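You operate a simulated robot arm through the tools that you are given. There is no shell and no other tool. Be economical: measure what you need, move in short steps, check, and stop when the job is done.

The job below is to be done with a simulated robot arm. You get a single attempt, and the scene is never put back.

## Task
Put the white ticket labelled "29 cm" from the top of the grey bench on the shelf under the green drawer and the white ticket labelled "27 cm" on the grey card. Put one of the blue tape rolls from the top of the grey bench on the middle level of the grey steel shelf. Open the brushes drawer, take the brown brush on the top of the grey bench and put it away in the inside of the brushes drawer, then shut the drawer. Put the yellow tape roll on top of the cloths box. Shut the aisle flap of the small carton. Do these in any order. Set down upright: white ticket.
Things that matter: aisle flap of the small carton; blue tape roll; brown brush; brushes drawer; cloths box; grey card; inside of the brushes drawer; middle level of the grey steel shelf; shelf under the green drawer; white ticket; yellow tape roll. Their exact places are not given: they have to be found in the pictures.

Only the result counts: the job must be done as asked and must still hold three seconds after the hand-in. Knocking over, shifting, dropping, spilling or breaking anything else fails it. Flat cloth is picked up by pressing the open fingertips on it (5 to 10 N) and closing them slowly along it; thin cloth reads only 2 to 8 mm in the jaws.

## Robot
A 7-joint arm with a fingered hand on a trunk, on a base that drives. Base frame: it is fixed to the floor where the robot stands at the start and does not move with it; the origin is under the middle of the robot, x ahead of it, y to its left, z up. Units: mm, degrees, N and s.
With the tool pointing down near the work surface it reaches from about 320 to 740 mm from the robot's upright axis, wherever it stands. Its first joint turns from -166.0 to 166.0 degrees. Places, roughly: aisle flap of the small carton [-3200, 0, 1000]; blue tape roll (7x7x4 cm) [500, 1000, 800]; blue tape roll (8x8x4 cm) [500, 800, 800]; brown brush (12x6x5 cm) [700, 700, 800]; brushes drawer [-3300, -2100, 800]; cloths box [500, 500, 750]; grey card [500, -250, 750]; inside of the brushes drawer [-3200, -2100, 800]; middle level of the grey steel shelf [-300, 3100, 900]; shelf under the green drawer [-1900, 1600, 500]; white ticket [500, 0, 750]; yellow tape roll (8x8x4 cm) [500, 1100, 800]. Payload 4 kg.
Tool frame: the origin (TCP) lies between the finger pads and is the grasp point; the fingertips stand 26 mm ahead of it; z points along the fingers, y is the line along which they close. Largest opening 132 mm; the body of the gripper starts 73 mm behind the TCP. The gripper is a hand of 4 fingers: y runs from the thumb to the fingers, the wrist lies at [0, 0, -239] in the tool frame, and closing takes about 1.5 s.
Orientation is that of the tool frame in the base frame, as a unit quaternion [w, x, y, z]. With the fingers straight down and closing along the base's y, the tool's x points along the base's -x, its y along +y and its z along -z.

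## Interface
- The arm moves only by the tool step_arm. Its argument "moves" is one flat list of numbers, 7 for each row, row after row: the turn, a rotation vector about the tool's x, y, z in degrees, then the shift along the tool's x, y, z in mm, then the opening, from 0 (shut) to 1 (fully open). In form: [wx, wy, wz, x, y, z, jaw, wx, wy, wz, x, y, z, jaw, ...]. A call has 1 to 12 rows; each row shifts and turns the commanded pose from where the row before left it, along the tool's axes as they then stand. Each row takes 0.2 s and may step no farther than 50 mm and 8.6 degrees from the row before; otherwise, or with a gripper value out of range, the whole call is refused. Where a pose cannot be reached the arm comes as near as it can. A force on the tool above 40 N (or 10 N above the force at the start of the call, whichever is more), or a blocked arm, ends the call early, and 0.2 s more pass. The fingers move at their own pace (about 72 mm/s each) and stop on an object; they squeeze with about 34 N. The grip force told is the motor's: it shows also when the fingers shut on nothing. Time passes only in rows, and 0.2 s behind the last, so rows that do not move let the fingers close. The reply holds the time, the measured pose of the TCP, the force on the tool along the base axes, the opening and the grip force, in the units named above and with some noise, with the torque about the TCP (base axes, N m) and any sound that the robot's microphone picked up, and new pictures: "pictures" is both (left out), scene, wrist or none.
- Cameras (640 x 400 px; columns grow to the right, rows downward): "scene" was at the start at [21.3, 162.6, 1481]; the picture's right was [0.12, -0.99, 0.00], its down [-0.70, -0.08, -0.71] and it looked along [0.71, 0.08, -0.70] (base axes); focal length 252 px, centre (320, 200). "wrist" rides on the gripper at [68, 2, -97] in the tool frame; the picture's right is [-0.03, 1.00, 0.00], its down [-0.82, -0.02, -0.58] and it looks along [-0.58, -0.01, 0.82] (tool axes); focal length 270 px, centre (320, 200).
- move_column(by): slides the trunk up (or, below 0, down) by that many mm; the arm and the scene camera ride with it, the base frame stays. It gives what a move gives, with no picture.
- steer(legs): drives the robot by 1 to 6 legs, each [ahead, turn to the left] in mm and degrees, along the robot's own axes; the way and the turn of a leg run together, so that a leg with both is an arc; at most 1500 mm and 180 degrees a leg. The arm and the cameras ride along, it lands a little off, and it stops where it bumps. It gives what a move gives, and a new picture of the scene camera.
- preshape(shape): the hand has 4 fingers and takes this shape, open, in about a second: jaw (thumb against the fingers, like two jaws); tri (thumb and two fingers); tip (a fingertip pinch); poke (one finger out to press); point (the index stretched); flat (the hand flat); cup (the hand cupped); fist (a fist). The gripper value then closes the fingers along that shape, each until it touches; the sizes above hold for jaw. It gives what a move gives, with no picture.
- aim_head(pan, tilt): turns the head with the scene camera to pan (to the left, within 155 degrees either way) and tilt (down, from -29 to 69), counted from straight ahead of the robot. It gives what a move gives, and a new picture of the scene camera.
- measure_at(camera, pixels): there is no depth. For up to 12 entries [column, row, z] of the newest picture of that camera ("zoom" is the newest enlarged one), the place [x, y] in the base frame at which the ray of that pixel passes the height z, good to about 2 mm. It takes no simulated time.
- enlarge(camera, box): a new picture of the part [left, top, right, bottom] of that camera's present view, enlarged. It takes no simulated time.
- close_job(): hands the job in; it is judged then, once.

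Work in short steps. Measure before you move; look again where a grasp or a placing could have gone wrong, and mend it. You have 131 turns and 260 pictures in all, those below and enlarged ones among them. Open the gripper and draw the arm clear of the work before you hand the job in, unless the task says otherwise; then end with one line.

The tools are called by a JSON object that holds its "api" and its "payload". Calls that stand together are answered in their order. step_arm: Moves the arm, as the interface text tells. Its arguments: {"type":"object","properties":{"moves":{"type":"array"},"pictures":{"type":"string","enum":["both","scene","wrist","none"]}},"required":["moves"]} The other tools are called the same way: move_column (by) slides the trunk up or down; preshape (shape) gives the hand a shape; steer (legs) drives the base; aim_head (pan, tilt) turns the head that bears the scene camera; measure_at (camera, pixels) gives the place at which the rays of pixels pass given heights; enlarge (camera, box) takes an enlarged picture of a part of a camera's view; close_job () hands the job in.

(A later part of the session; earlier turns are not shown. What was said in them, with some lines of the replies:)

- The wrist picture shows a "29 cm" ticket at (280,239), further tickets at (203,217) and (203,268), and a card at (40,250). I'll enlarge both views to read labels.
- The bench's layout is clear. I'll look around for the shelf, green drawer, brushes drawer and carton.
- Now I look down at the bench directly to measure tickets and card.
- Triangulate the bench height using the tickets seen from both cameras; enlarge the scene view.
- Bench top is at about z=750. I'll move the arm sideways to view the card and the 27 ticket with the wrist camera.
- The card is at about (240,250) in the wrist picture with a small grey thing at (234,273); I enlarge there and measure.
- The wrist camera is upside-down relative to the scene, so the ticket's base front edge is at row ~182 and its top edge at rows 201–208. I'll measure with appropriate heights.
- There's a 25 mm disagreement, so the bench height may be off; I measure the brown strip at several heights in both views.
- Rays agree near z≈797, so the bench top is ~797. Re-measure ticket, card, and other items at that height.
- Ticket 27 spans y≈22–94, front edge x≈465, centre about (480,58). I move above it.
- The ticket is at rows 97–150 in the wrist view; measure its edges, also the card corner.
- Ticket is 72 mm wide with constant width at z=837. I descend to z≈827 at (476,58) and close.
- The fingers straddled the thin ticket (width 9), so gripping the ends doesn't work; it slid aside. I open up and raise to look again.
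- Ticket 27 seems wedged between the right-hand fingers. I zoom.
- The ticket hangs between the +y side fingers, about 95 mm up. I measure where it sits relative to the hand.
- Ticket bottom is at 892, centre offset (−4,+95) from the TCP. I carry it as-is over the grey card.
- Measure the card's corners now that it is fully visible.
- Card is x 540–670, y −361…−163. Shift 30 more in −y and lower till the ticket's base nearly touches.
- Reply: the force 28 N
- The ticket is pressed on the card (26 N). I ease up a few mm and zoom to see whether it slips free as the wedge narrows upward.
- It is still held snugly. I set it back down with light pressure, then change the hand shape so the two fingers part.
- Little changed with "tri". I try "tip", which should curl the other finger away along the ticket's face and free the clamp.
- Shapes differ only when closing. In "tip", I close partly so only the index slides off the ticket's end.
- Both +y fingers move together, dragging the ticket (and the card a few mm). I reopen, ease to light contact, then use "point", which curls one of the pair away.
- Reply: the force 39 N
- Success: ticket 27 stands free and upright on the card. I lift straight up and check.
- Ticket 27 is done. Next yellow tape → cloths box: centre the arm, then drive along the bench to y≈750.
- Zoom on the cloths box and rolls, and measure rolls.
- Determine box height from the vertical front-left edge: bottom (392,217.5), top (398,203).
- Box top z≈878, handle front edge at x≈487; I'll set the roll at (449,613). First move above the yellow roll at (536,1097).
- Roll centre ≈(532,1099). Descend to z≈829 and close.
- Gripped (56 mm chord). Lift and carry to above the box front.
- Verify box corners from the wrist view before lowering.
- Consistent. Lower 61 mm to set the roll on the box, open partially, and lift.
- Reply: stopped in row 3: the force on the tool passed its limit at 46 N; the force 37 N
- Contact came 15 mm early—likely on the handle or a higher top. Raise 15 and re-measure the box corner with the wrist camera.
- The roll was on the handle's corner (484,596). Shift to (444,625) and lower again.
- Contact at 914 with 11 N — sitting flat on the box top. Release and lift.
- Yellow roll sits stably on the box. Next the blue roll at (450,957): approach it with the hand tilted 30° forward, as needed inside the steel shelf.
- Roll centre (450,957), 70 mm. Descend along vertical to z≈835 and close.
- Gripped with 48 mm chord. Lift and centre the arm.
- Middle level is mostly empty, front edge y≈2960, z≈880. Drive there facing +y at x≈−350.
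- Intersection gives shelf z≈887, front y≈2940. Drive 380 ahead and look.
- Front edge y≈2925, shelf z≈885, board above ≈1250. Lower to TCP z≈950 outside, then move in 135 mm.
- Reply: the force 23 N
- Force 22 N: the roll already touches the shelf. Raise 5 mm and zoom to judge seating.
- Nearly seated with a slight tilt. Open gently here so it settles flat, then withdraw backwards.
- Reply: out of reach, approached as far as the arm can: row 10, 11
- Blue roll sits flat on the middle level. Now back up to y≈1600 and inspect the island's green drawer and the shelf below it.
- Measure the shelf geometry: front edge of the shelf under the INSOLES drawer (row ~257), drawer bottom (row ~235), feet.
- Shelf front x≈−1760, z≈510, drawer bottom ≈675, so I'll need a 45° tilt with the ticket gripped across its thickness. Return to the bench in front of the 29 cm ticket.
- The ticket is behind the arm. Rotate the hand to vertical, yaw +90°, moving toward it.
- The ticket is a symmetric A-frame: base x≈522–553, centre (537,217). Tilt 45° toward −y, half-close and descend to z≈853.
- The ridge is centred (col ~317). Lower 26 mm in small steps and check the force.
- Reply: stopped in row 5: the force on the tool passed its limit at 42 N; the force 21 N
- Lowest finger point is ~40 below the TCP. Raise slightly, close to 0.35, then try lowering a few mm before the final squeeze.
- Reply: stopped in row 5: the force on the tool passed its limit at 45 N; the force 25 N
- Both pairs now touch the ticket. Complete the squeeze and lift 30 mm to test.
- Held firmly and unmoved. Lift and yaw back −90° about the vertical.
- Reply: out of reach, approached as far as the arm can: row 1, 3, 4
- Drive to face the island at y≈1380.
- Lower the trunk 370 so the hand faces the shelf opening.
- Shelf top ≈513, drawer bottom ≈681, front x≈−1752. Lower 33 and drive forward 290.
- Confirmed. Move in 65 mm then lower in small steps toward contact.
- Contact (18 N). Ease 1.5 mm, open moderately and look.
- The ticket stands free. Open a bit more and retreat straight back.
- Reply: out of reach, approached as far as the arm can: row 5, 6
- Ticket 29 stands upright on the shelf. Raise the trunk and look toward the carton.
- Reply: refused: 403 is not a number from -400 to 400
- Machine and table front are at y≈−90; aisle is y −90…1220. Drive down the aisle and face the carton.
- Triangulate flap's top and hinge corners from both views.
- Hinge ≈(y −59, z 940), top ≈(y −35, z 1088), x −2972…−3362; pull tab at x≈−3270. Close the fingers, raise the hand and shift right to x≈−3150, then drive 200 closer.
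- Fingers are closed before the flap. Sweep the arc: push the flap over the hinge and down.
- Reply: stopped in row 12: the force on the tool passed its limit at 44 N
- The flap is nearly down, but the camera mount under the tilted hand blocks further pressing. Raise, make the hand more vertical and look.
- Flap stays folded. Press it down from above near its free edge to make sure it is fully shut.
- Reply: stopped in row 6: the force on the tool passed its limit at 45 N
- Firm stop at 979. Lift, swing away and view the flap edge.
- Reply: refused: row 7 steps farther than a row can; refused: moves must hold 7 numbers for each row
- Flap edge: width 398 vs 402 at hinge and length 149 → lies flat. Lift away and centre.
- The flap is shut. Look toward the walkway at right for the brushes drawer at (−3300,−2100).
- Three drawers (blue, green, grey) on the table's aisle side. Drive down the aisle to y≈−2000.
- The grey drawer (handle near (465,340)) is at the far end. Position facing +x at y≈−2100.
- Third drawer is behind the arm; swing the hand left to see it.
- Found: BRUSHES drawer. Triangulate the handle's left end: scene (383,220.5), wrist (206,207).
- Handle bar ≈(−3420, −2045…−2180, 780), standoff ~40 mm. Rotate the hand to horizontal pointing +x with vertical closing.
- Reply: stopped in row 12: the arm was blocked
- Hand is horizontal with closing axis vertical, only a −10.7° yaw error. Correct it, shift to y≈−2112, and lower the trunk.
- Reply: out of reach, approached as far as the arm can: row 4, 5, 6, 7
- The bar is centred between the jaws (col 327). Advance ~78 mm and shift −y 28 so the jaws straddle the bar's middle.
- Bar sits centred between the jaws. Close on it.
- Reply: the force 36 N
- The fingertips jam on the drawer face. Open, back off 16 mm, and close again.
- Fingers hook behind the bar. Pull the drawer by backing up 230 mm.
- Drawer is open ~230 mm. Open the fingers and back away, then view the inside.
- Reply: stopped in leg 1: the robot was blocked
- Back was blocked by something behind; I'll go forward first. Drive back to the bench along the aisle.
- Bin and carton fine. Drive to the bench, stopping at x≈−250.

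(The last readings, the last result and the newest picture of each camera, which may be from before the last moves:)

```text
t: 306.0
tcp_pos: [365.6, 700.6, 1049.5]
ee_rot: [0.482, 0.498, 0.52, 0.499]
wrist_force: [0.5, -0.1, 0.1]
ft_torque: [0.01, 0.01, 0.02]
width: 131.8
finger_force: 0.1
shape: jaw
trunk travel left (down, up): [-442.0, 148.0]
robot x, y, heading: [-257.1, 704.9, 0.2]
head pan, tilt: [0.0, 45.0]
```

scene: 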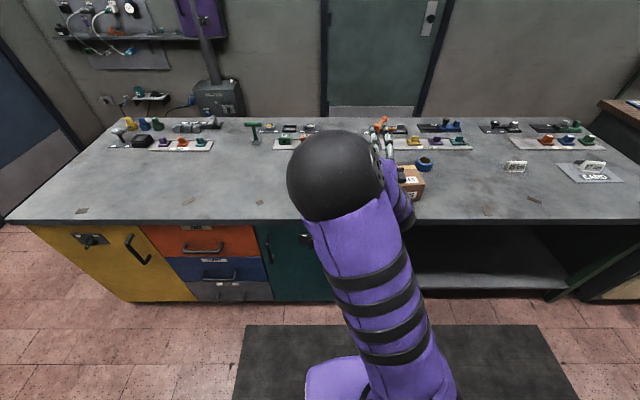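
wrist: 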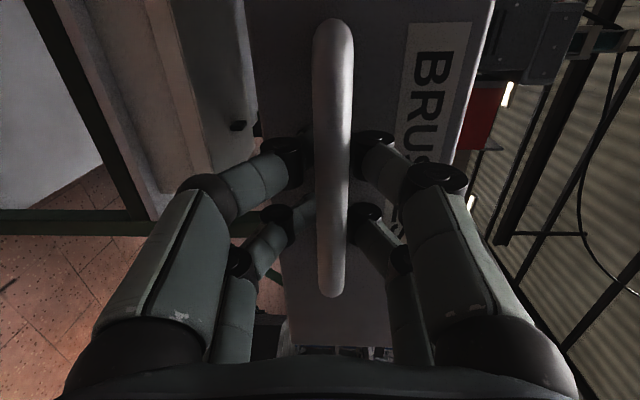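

Rotate +90° about the tool x so the fingers point down, closing along base x (across the brush's 6 cm).

{"api": "step_arm", "payload": {"moves": [8.2, 0, 0, 0, 0, 0, 1, 8.2, 0, 0, 0, 0, 0, 1, 8.2, 0, 0, 0, 0, 0, 1, 8.2, 0, 0, 0, 0, 0, 1, 8.2, 0, 0, 0, 0, 0, 1, 8.2, 0, 0, 0, 0, 0, 1, 8.2, 0, 0, 0, 0, 0, 1, 8.2, 0, 0, 0, 0, 0, 1, 8.2, 0, 0, 0, 0, 0, 1, 8.2, 0, 0, 0, 0, 0, 1, 8, 0, 0, 0, 0, 0, 1, 0, 0, 0, 0, 0, 0, 1]}}

```text
t: 308.6
tcp_pos: [372.7, 711.2, 1044.9]
ee_rot: [0.002, 0.68, 0.733, 0.027]
wrist_force: [1.1, -0.4, -0.7]
ft_torque: [-0.03, -0.02, 0.0]
width: 131.8
finger_force: 0.1
shape: jaw
out of reach, approached as far as the arm can: row 5, 6
trunk travel left (down, up): [-442.0, 148.0]
robot x, y, heading: [-256.2, 702.7, 0.4]
head pan, tilt: [0.0, 45.0]
```

scene: 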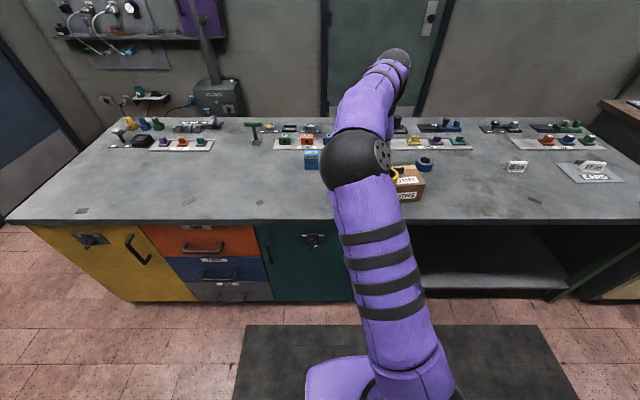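
wrist: 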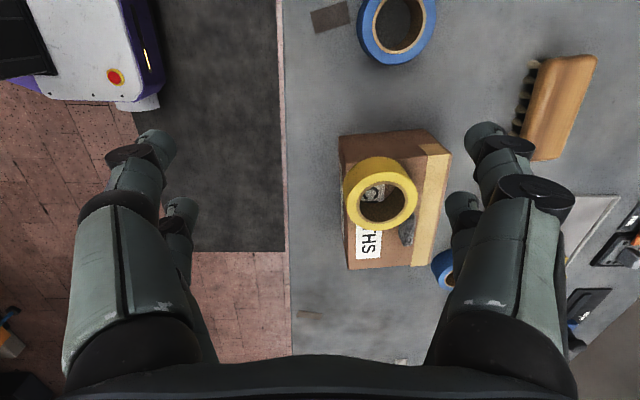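

Drive forward 285 so the hand is above the brush.

{"api": "steer", "payload": {"legs": [[270, 0]]}}

{"api": "step_arm", "payload": {"moves": [0, 0, 0, 0, 0, 30, 1, 0, 0, 0, 0, 0, 30, 1, 0, 0, 0, 0, 0, 0, 1], "pictures": "wrist"}}

{"api": "measure_at", "payload": {"camera": "wrist", "pixels": [[320, 100, 845], [300, 100, 845], [340, 100, 845], [320, 150, 845]]}}

```text
t: 310.6
tcp_pos: [643.8, 710.5, 1044.1]
ee_rot: [0.001, 0.68, 0.732, 0.028]
wrist_force: [0.7, 0.0, 0.5]
ft_torque: [0.0, -0.02, 0.0]
width: 131.9
finger_force: 0.0
shape: jaw
trunk travel left (down, up): [-442.0, 148.0]
robot x, y, heading: [16.4, 704.1, 0.1]
head pan, tilt: [0.0, 45.0]
```

scene: 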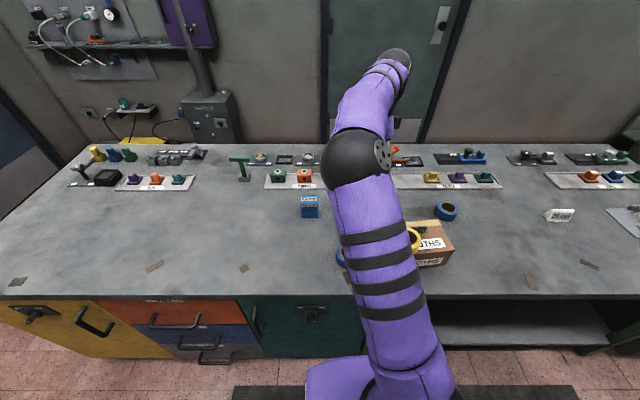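

```text
t: 311.4
tcp_pos: [646.7, 714.2, 983.7]
ee_rot: [0.002, 0.681, 0.732, 0.028]
wrist_force: [0.4, -0.6, 0.0]
ft_torque: [-0.01, -0.01, 0.01]
width: 131.9
finger_force: 0.1
shape: jaw
trunk travel left (down, up): [-442.0, 148.0]
robot x, y, heading: [13.1, 708.2, 0.4]
head pan, tilt: [0.0, 45.0]
```

wrist: 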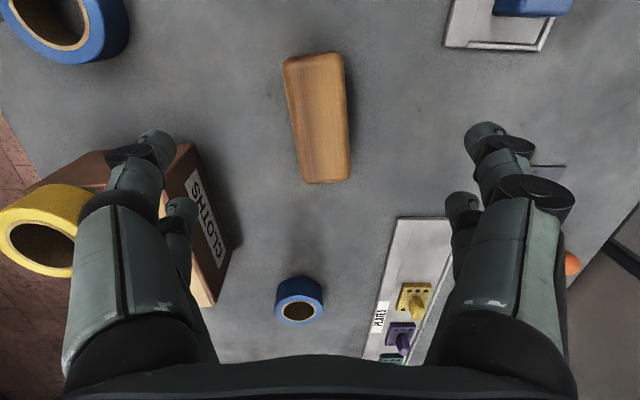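

```text
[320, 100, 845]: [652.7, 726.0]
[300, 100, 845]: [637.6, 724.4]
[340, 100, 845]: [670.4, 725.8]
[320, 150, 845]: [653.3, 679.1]
```

Brush centre ≈(653,709), top ≈845. Descend to z≈832 and close.

{"api": "step_arm", "payload": {"moves": [0, 0, 0, -5, 6, 40, 1, 0, 0, 0, 0, 0, 45, 1, 0, 0, 0, 0, 0, 45, 1, 0, 0, 0, 0, 0, 21, 1, 0, 0, 0, 0, 0, 0, 1, 0, 0, 0, 0, 0, 0, 0.5, 0, 0, 0, 0, 0, 0, 0, 0, 0, 0, 0, 0, 0, 0, 0, 0, 0, 0, 0, 0, 0, 0, 0, 0, 0, 0, 0, 0], "pictures": "wrist"}}

```text
t: 313.6
tcp_pos: [659.2, 716.4, 834.1]
ee_rot: [0.002, 0.68, 0.733, 0.027]
wrist_force: [-0.7, 0.1, -0.4]
ft_torque: [-0.02, -0.04, 0.01]
width: 44.3
finger_force: 34.5
shape: jaw
trunk travel left (down, up): [-442.0, 148.0]
robot x, y, heading: [14.5, 708.0, 0.4]
head pan, tilt: [0.0, 45.0]
```

wrist: 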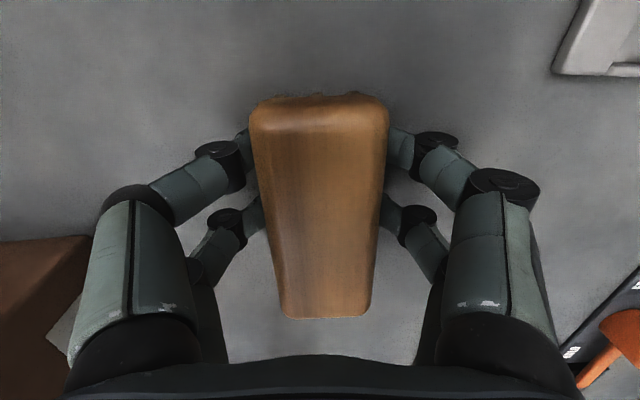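

Brush gripped (44 mm). Lift and retract to radius ~410.

{"api": "step_arm", "payload": {"moves": [0, 0, 0, 0, 0, -40, 0, 0, 0, 0, 0, 0, -45, 0, 0, 0, 0, 0, 0, -45, 0, 0, 0, 0, 0, 0, -45, 0, 0, 0, 0, 0, -46, -10, 0, 0, 0, 0, 0, -46, -10, 0, 0, 0, 0, 0, -46, -10, 0, 0, 0, 0, 0, -46, -10, 0, 0, 0, 0, 0, -46, 0, 0, 0, 0, 0, 0, 0, 0, 0], "pictures": "wrist"}}

{"api": "steer", "payload": {"legs": [[-350, 0], [0, 180], [1500, 0], [1500, 0], [620, 0], [0, 89]]}}

```text
t: 315.8
tcp_pos: [420.0, 685.9, 1038.5]
ee_rot: [0.003, 0.68, 0.733, 0.028]
wrist_force: [0.5, -0.1, -1.5]
ft_torque: [0.02, 0.02, 0.0]
width: 44.6
finger_force: 33.7
shape: jaw
trunk travel left (down, up): [-442.0, 148.0]
robot x, y, heading: [13.9, 705.5, 0.3]
head pan, tilt: [0.0, 45.0]
```

wrist: 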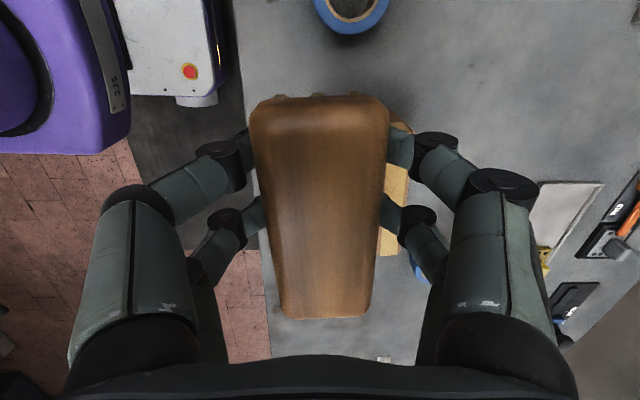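

```text
t: 347.6
tcp_pos: [-3981.2, 161.0, 1039.5]
ee_rot: [0.02, 0.999, 0.037, 0.018]
wrist_force: [-0.4, -1.0, -0.5]
ft_torque: [0.0, 0.01, -0.02]
width: 43.9
finger_force: 33.4
shape: jaw
trunk travel left (down, up): [-442.0, 148.0]
robot x, y, heading: [-3964.0, 570.2, -89.7]
head pan, tilt: [0.0, 45.0]
```

scene: 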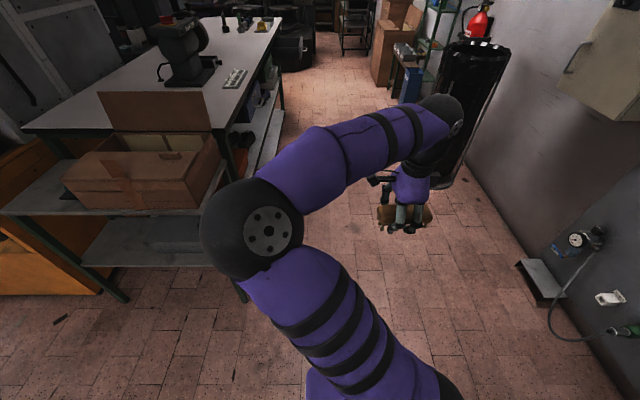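

Continue to y≈−2150 at x≈−4070, then face +x.

{"api": "steer", "payload": {"legs": [[0, -2.3], [1400, 0], [1290, 0], [0, 92]]}}

{"api": "aim_head", "payload": {"pan": 0, "tilt": 45}}

```text
t: 365.7
tcp_pos: [-3610.0, -2188.3, 1037.9]
ee_rot: [0.002, 0.668, 0.744, 0.027]
wrist_force: [-0.3, -0.6, -1.3]
ft_torque: [0.04, 0.01, -0.02]
width: 43.9
finger_force: 34.1
shape: jaw
trunk travel left (down, up): [-442.0, 148.0]
robot x, y, heading: [-4018.6, -2182.9, 2.3]
head pan, tilt: [0.0, 45.0]
```

scene: 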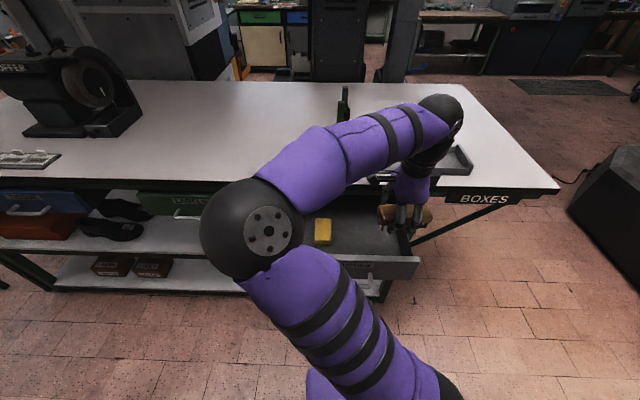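

```text
t: 366.3
tcp_pos: [-3608.9, -2188.4, 1037.5]
ee_rot: [0.0, 0.667, 0.744, 0.027]
wrist_force: [1.2, -0.2, -0.8]
ft_torque: [0.02, -0.01, 0.0]
width: 43.5
finger_force: 33.8
shape: jaw
trunk travel left (down, up): [-442.0, 148.0]
robot x, y, heading: [-4015.6, -2182.4, 2.6]
head pan, tilt: [0.0, 45.0]
```

scene: 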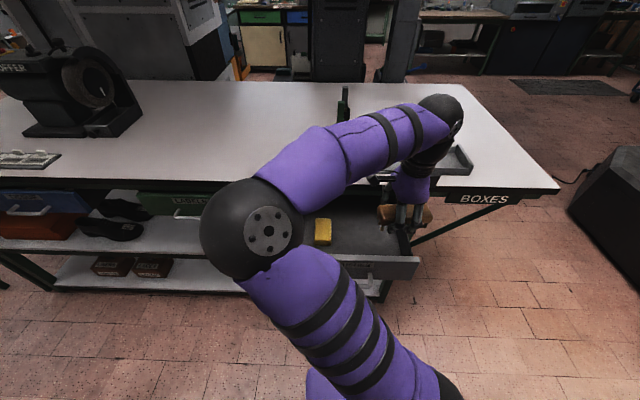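

{"api": "enlarge", "payload": {"camera": "scene", "box": [280, 180, 440, 290]}}

{"api": "measure_at", "payload": {"camera": "scene", "pixels": [[322, 243, 750], [332, 231, 775], [418, 257, 820], [305, 257, 820], [398, 240, 800], [365, 252, 750], [362, 205, 750]]}}

{"api": "step_arm", "payload": {"moves": [0, 0, 0, 0, 0, 0, 0], "pictures": "wrist"}}

```text
3.64 times, centred on (360, 235) of scene
```

zoom: 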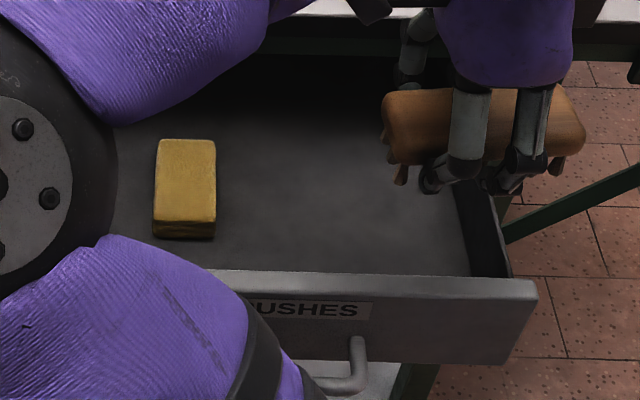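

```text
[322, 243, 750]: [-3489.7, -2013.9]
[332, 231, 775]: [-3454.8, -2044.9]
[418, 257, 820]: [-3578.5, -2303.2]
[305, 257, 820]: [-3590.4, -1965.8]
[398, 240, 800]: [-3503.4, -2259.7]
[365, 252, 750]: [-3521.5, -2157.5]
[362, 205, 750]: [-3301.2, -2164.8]
```

```text
t: 366.7
tcp_pos: [-3609.0, -2188.9, 1038.5]
ee_rot: [0.0, 0.668, 0.744, 0.027]
wrist_force: [0.8, -0.1, -1.3]
ft_torque: [0.01, 0.02, -0.03]
width: 43.4
finger_force: 34.2
shape: jaw
trunk travel left (down, up): [-442.0, 148.0]
robot x, y, heading: [-4020.2, -2177.8, 2.5]
head pan, tilt: [0.0, 45.0]
```

wrist: 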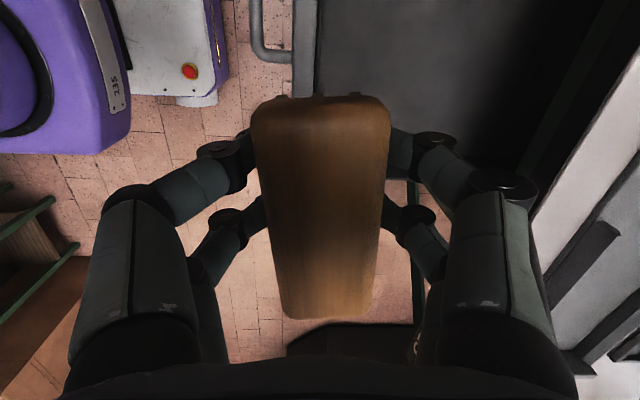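

Free drawer space: x −3580…−3365, y −2275…−2050. Move over (−3490,−2150) and lower partway.

{"api": "step_arm", "payload": {"moves": [0, 0, 0, 8.6, 40.8, 0, 0, 0, 0, 0, 8.6, 40.8, 0, 0, 0, 0, 0, 8.6, 40.8, 0, 0, 0, 0, 0, 0, 0, 45, 0, 0, 0, 0, 0, 0, 45, 0, 0, 0, 0, 0, 0, 45, 0, 0, 0, 0, 0, 0, 0, 0]}}

{"api": "enlarge", "payload": {"camera": "scene", "box": [280, 180, 440, 290]}}

```text
t: 368.3
tcp_pos: [-3485.6, -2144.3, 909.0]
ee_rot: [0.001, 0.667, 0.744, 0.027]
wrist_force: [1.0, -0.3, -1.0]
ft_torque: [0.0, 0.0, 0.0]
width: 43.5
finger_force: 33.9
shape: jaw
trunk travel left (down, up): [-442.0, 148.0]
robot x, y, heading: [-4016.5, -2181.6, 2.3]
head pan, tilt: [0.0, 45.0]
```

scene: 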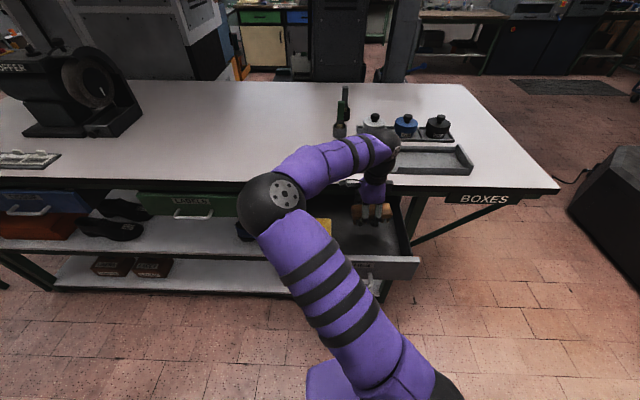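
wrist: 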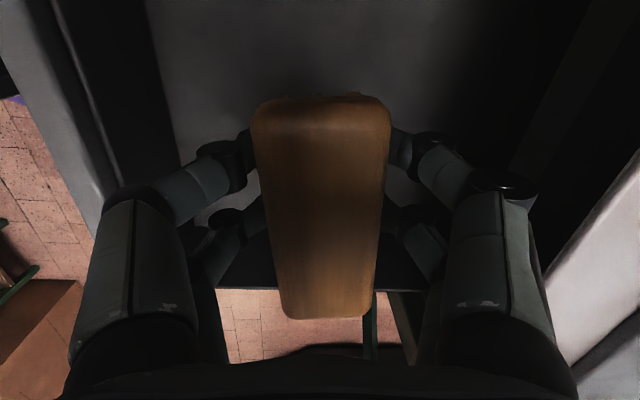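

```text
3.64 times, centred on (360, 235) of scene
```

zoom: 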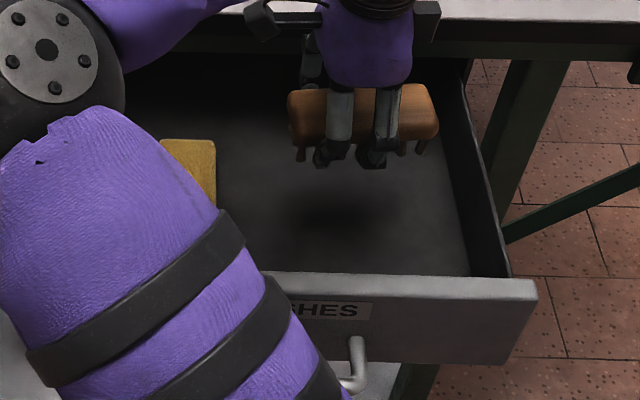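

Well placed over the drawer; lower until gentle contact.

{"api": "step_arm", "payload": {"moves": [0, 0, 0, 0, 0, 45, 0, 0, 0, 0, 0, 0, 40, 0, 0, 0, 0, 0, 0, 10, 0, 0, 0, 0, 0, 0, 6, 0, 0, 0, 0, 0, 0, 4, 0, 0, 0, 0, 0, 0, 4, 0, 0, 0, 0, 0, 0, 4, 0, 0, 0, 0, 0, 0, 0, 0], "pictures": "none"}}

{"api": "enlarge", "payload": {"camera": "scene", "box": [280, 180, 440, 290]}}

```text
t: 369.6
tcp_pos: [-3478.6, -2139.6, 811.6]
ee_rot: [0.007, 0.667, 0.745, 0.032]
wrist_force: [1.0, 1.6, 22.9]
ft_torque: [0.08, 0.3, -0.01]
width: 44.2
finger_force: 33.9
shape: jaw
trunk travel left (down, up): [-442.0, 148.0]
robot x, y, heading: [-4016.8, -2181.7, 2.4]
head pan, tilt: [0.0, 45.0]
stopped in row 6: the force on the tool passed its limit at 45 N (the readings are from after the stop); the commanded pose is now the measured one
```

```text
3.64 times, centred on (360, 235) of scene
```

zoom: 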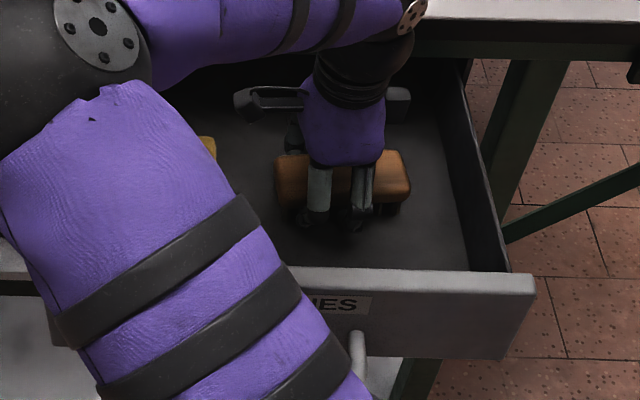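

Brush rests on the drawer floor (z≈774). Release and lift.

{"api": "step_arm", "payload": {"moves": [0, 0, 0, 0, 0, -2, 0, 0, 0, 0, 0, 0, 0, 0.4, 0, 0, 0, 0, 0, 0, 0.5, 0, 0, 0, 0, 0, 0, 0.58, 0, 0, 0, 0, 0, 0, 0.58, 0, 0, 0, 0, 0, -20, 0.58, 0, 0, 0, 0, 0, -45, 0.58, 0, 0, 0, 0, 0, -45, 0.58, 0, 0, 0, 0, 0, -45, 0.58, 0, 0, 0, 0, -40, -20, 0.3, 0, 0, 0, 0, -40, -20, 0, 0, 0, 0, 0, -40, 0, 0]}}

{"api": "enlarge", "payload": {"camera": "scene", "box": [280, 180, 440, 290]}}

```text
t: 372.2
tcp_pos: [-3608.2, -2161.0, 1000.0]
ee_rot: [0.003, 0.667, 0.745, 0.03]
wrist_force: [0.7, -0.7, 0.5]
ft_torque: [0.01, 0.05, 0.02]
width: 0.2
finger_force: 16.0
shape: jaw
trunk travel left (down, up): [-442.0, 148.0]
robot x, y, heading: [-4017.6, -2184.4, 2.4]
head pan, tilt: [0.0, 45.0]
```

scene: 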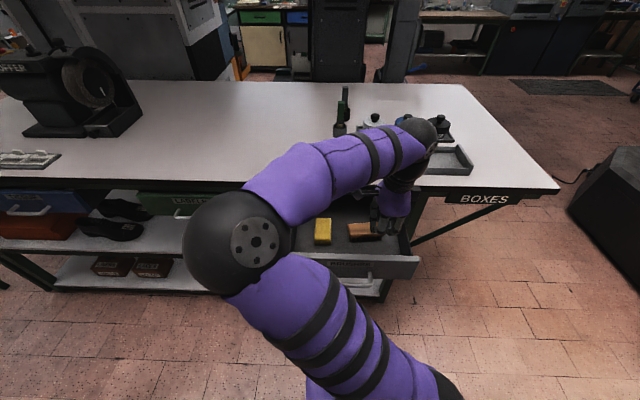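
wrist: 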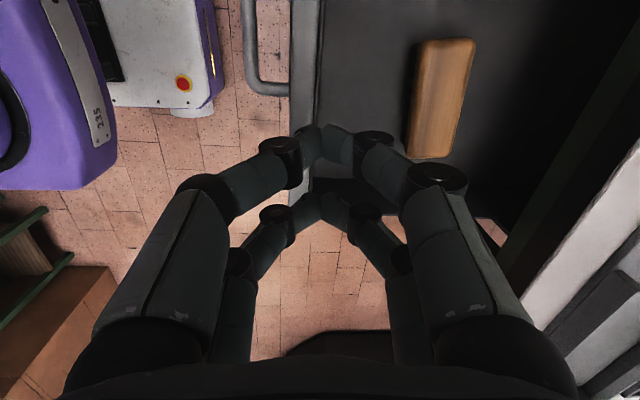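

```text
3.64 times, centred on (360, 235) of scene
```

zoom: 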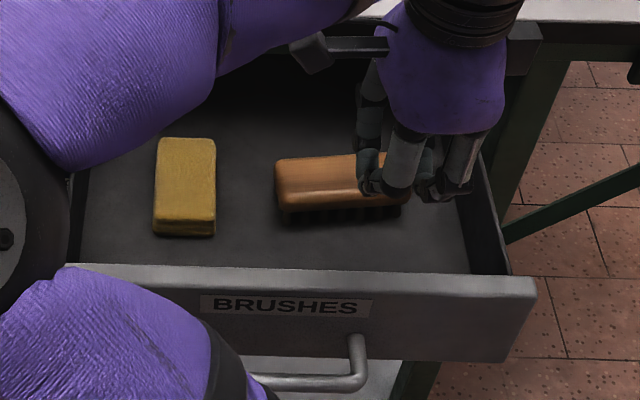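

Brush is inside next to the sponge. Back up 110 mm, yaw the hand back −90°, to push the drawer's handle from the front.

{"api": "steer", "payload": {"legs": [[-110, 0]]}}

{"api": "step_arm", "payload": {"moves": [0, 0, -8.3, 0, 0, 0, 0, 0, 0, -8.3, 0, 0, 0, 0, 0, 0, -8.3, 0, 0, 0, 0, 0, 0, -8.3, 0, 0, 0, 0, 0, 0, -8.3, 0, 0, 0, 0, 0, 0, -8.3, 0, 0, 0, 0, 0, 0, -8.3, 0, 0, 0, 0, 0, 0, -8.3, 0, 0, 0, 0, 0, 0, -8.3, 0, 0, 0, 0, 0, 0, -8.3, 0, 0, 0, 0, 0, 0, -8.3, 0, 0, 0, 0, 0, 0, -5, 0, 0, 0, 0], "pictures": "wrist"}}

```text
t: 373.4
tcp_pos: [-3717.4, -2165.1, 999.2]
ee_rot: [0.005, 0.668, 0.744, 0.03]
wrist_force: [-0.2, -0.7, 0.1]
ft_torque: [0.01, -0.03, 0.01]
width: 0.0
finger_force: 33.9
shape: jaw
trunk travel left (down, up): [-442.0, 148.0]
robot x, y, heading: [-4128.0, -2187.4, 2.1]
head pan, tilt: [0.0, 45.0]
```

scene: 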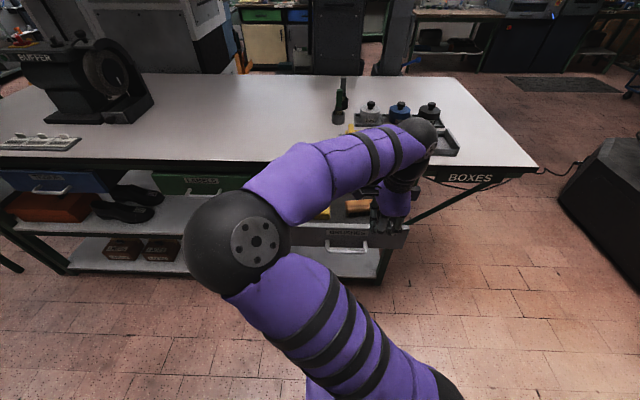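

```text
t: 376.0
tcp_pos: [-3716.5, -2166.9, 998.7]
ee_rot: [0.025, -0.11, 0.993, 0.017]
wrist_force: [-0.6, -0.3, 0.1]
ft_torque: [0.0, 0.01, 0.04]
width: 0.1
finger_force: 34.1
shape: jaw
trunk travel left (down, up): [-442.0, 148.0]
robot x, y, heading: [-4126.1, -2183.9, 2.3]
head pan, tilt: [0.0, 45.0]
```

wrist: 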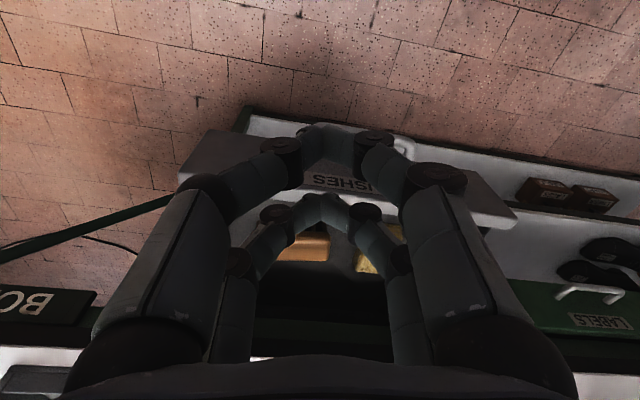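

Correct yaw by +11°, shift to y≈−2112, and lower in front of the handle to z≈795.

{"api": "step_arm", "payload": {"moves": [0, 0, 5.5, 0, 0, 0, 0, 0, 0, 5.5, 0, 0, 0, 0, 0, 0, 0, 2, 27, 0, 0, 0, 0, 0, 2, 27, 0, 0, 0, 0, 0, 0, 0, 48, 0, 0, 0, 0, 0, 0, 48, 0, 0, 0, 0, 0, 0, 48, 0, 0, 0, 0, 0, 0, 48, 0, 0, 0, 0, 0, 0, 10, 0, 0, 0, 0, 0, 0, 0, 0]}}

{"api": "enlarge", "payload": {"camera": "scene", "box": [280, 170, 440, 290]}}

```text
t: 378.2
tcp_pos: [-3712.2, -2104.4, 799.0]
ee_rot: [0.024, -0.013, 0.999, 0.019]
wrist_force: [0.8, -0.3, 0.9]
ft_torque: [-0.03, -0.01, -0.01]
width: 0.1
finger_force: 34.6
shape: jaw
trunk travel left (down, up): [-442.0, 148.0]
robot x, y, heading: [-4126.8, -2182.1, 2.5]
head pan, tilt: [0.0, 45.0]
```

scene: 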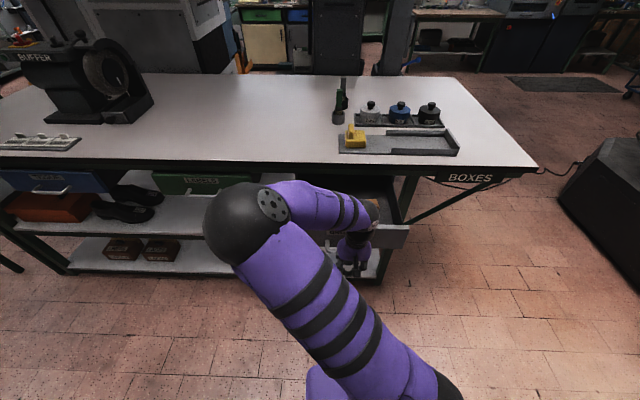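
wrist: 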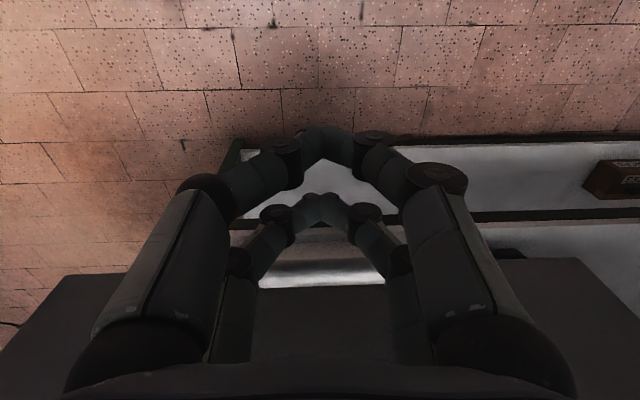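

```text
3.33 times, centred on (360, 230) of scene
```

zoom: 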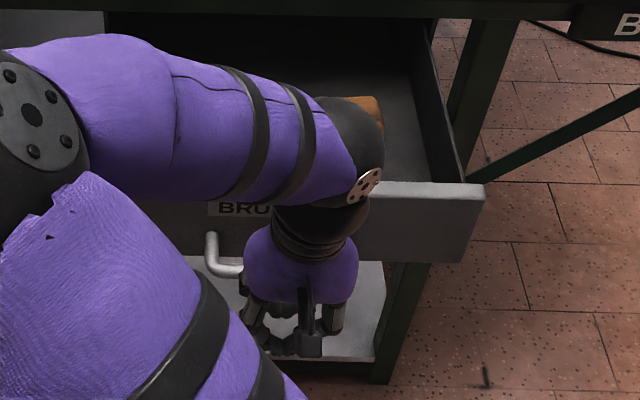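

Fingers are in front of the bar. Push +x in steps until the drawer stops.

{"api": "step_arm", "payload": {"moves": [0, 0, 0, -30, 0, 0, 0, 0, 0, 0, -30, 0, 0, 0, 0, 0, 0, -30, 0, 0, 0, 0, 0, 0, -30, 0, 0, 0, 0, 0, 0, -30, 0, 0, 0, 0, 0, 0, -30, 0, 0, 0, 0, 0, 0, -30, 0, 0, 0, 0, 0, 0, -30, 0, 0, 0, 0, 0, 0, 0, 0, 0, 0]}}

```text
t: 380.2
tcp_pos: [-3472.8, -2098.6, 811.7]
ee_rot: [0.023, -0.014, 0.999, 0.019]
wrist_force: [0.2, -1.1, 0.3]
ft_torque: [-0.01, -0.01, 0.01]
width: 0.1
finger_force: 33.9
shape: jaw
trunk travel left (down, up): [-442.0, 148.0]
robot x, y, heading: [-4126.9, -2182.6, 2.5]
head pan, tilt: [0.0, 45.0]
```

scene: 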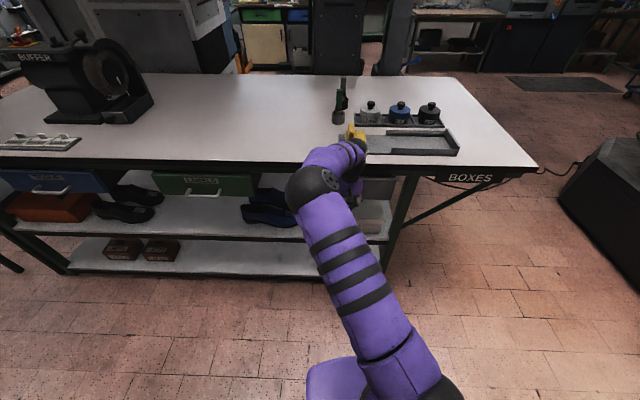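
wrist: 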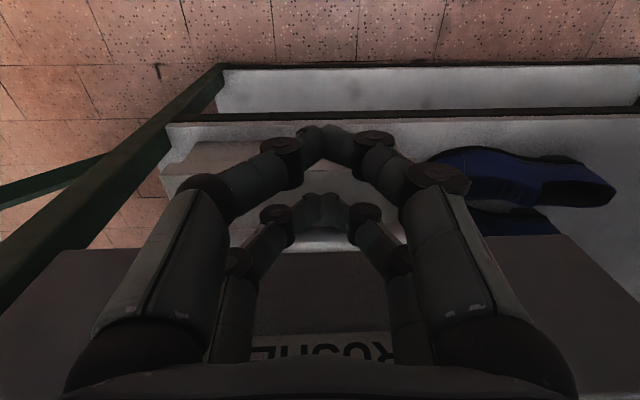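

The drawer follows. Continue the last ~40 mm gently.

{"api": "step_arm", "payload": {"moves": [0, 0, 0, -12, 0, 5, 0, 0, 0, 0, -10, 0, 2, 0, 0, 0, 0, -8, 0, 0, 0, 0, 0, 0, -6, 0, 0, 0, 0, 0, 0, -5, 0, 0, 0, 0, 0, 0, -4, 0, 0, 0, 0, 0, 0, -4, 0, 0, 0, 0, 0, 0, 0, 0, 0, 0]}}

{"api": "enlarge", "payload": {"camera": "scene", "box": [240, 130, 432, 250]}}

```text
t: 380.6
tcp_pos: [-3469.5, -2098.6, 809.6]
ee_rot: [0.015, -0.012, 1.0, 0.021]
wrist_force: [-20.1, -0.3, 12.6]
ft_torque: [-0.18, -0.19, -0.3]
width: 0.1
finger_force: 34.0
shape: jaw
trunk travel left (down, up): [-442.0, 148.0]
robot x, y, heading: [-4126.3, -2184.8, 2.3]
head pan, tilt: [0.0, 45.0]
stopped in row 2: the force on the tool passed its limit at 50 N (the readings are from after the stop); the commanded pose is now the measured one
```

scene: 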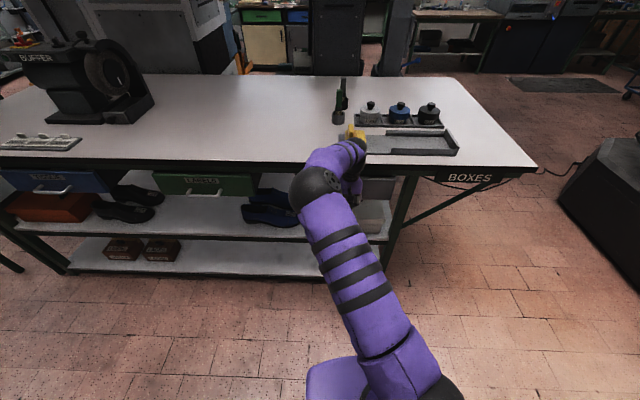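
wrist: 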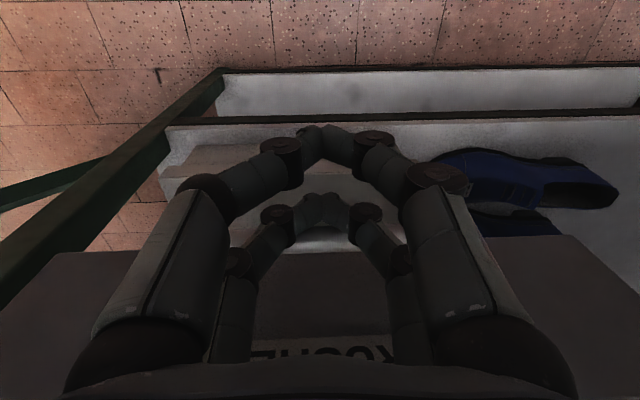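

```text
3.33 times, centred on (336, 190) of scene
```

zoom: 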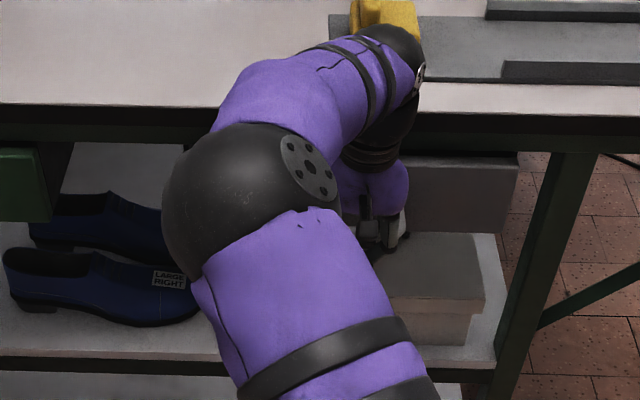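

Firm stop at 50 N—likely shut. Back off and check the drawer front's position.

{"api": "step_arm", "payload": {"moves": [0, 0, 0, 40, 0, 0, 0, 0, 0, 0, 40, 0, 0, 0, 0, 0, 0, 40, 0, 0, 0, 0, 0, 0, 30, 0, -30, 0, 0, 0, 0, 0, 0, -45, 0, 0, 0, 0, 0, 0, -45, 0, 0, 0, 0, 0, 45, -20, 0, 0, 0, 0, 0, 45, -10, 0, 0, 0, 0, 0, 48, 0, 0, 0, 0, 0, 0, 48, 0, 0, 0, 0, 0, 0, 48, 0, 0]}}

{"api": "enlarge", "payload": {"camera": "scene", "box": [240, 130, 432, 250]}}

```text
t: 383.0
tcp_pos: [-3626.4, -1872.7, 962.3]
ee_rot: [0.016, -0.012, 1.0, 0.02]
wrist_force: [-0.4, 0.2, -0.2]
ft_torque: [0.03, 0.01, 0.0]
width: 0.0
finger_force: 34.1
shape: jaw
trunk travel left (down, up): [-442.0, 148.0]
robot x, y, heading: [-4128.9, -2188.2, 2.4]
head pan, tilt: [0.0, 45.0]
```

scene: 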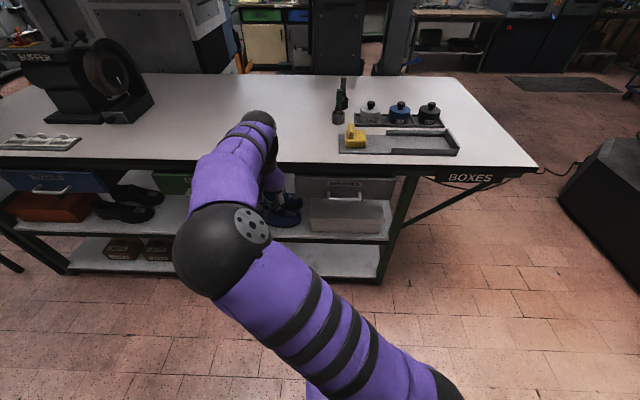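
wrist: 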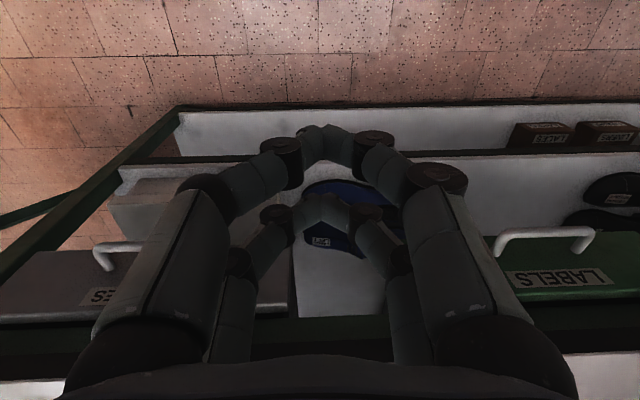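

```text
3.33 times, centred on (336, 190) of scene
```

zoom: 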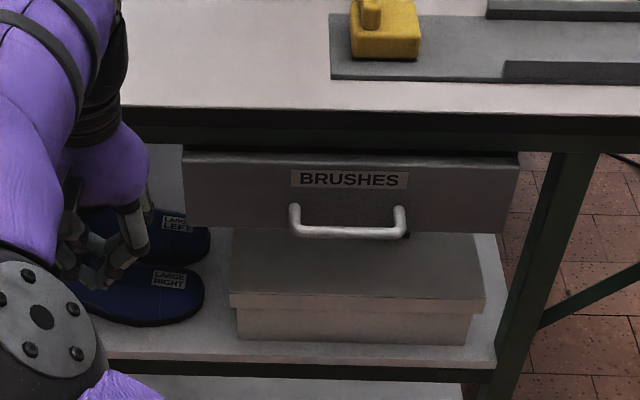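

Compare both handles' bar positions (same height) to judge closure.

{"api": "measure_at", "payload": {"camera": "wrist", "pixels": [[540, 234, 795], [120, 246, 795], [555, 233, 795], [98, 247, 795], [270, 254, 750], [560, 242, 750]]}}

{"api": "measure_at", "payload": {"camera": "scene", "pixels": [[341, 199.5, 795], [326, 198, 795], [310, 176, 820], [385, 177, 820], [310, 163, 850]]}}

{"api": "enlarge", "payload": {"camera": "wrist", "box": [0, 150, 320, 350]}}

```text
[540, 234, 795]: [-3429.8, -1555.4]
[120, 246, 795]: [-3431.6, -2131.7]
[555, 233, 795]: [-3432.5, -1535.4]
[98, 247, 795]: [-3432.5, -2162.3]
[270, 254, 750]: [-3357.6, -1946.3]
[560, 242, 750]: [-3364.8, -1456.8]
```

```text
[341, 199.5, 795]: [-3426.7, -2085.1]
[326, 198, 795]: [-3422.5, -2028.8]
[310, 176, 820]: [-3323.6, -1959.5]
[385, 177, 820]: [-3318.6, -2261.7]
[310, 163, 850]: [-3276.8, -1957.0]
```

```text
2.00 times, centred on (160, 250) of wrist
```

zoom: 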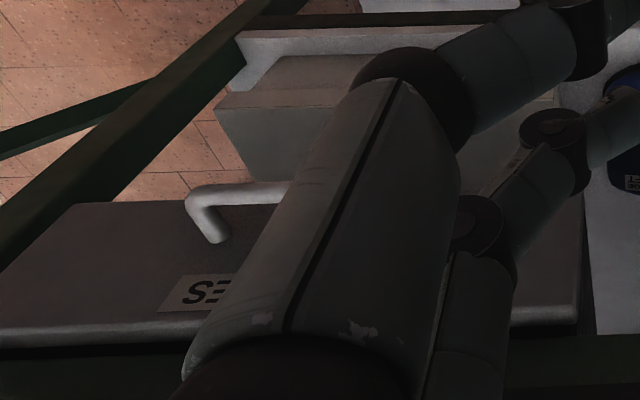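

Both bars are at x≈−3431, so the drawer is fully shut. Open the gripper clear of everything.

{"api": "step_arm", "payload": {"moves": [0, 0, 0, 40, 0, -30, 0.5, 0, 0, 0, 30, 0, -30, 1, 0, 0, 0, 0, 0, 0, 1, 0, 0, 0, 0, 0, 0, 1, 0, 0, 0, 0, 0, 0, 1], "pictures": "wrist"}}

```text
t: 384.2
tcp_pos: [-3699.4, -1876.1, 1020.2]
ee_rot: [0.016, -0.011, 1.0, 0.021]
wrist_force: [0.5, 0.4, -0.3]
ft_torque: [-0.02, 0.03, 0.03]
width: 131.9
finger_force: 0.1
shape: jaw
trunk travel left (down, up): [-442.0, 148.0]
robot x, y, heading: [-4122.7, -2181.8, 2.4]
head pan, tilt: [0.0, 45.0]
```

wrist: 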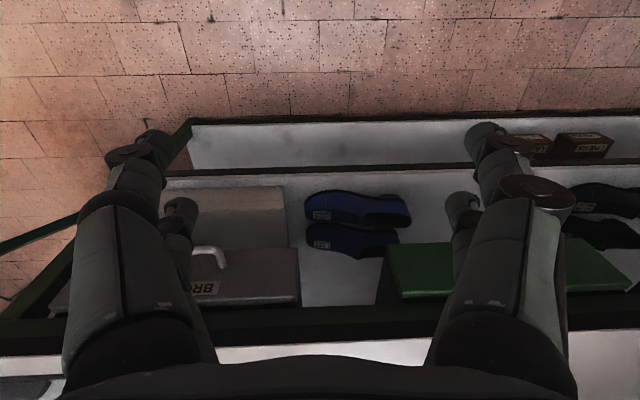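

All the tasks look complete and the hand is open and clear, so I hand in.

{"api": "close_job", "payload": {}}

```text
The job is handed in.
```

The job is handed in: every task is done, but the grey card slid about 8 mm while ticket 27 was being set on it, and the base bumped something unseen behind it near the brushes drawer. I looked back down the aisle afterwards and nothing there looked displaced.
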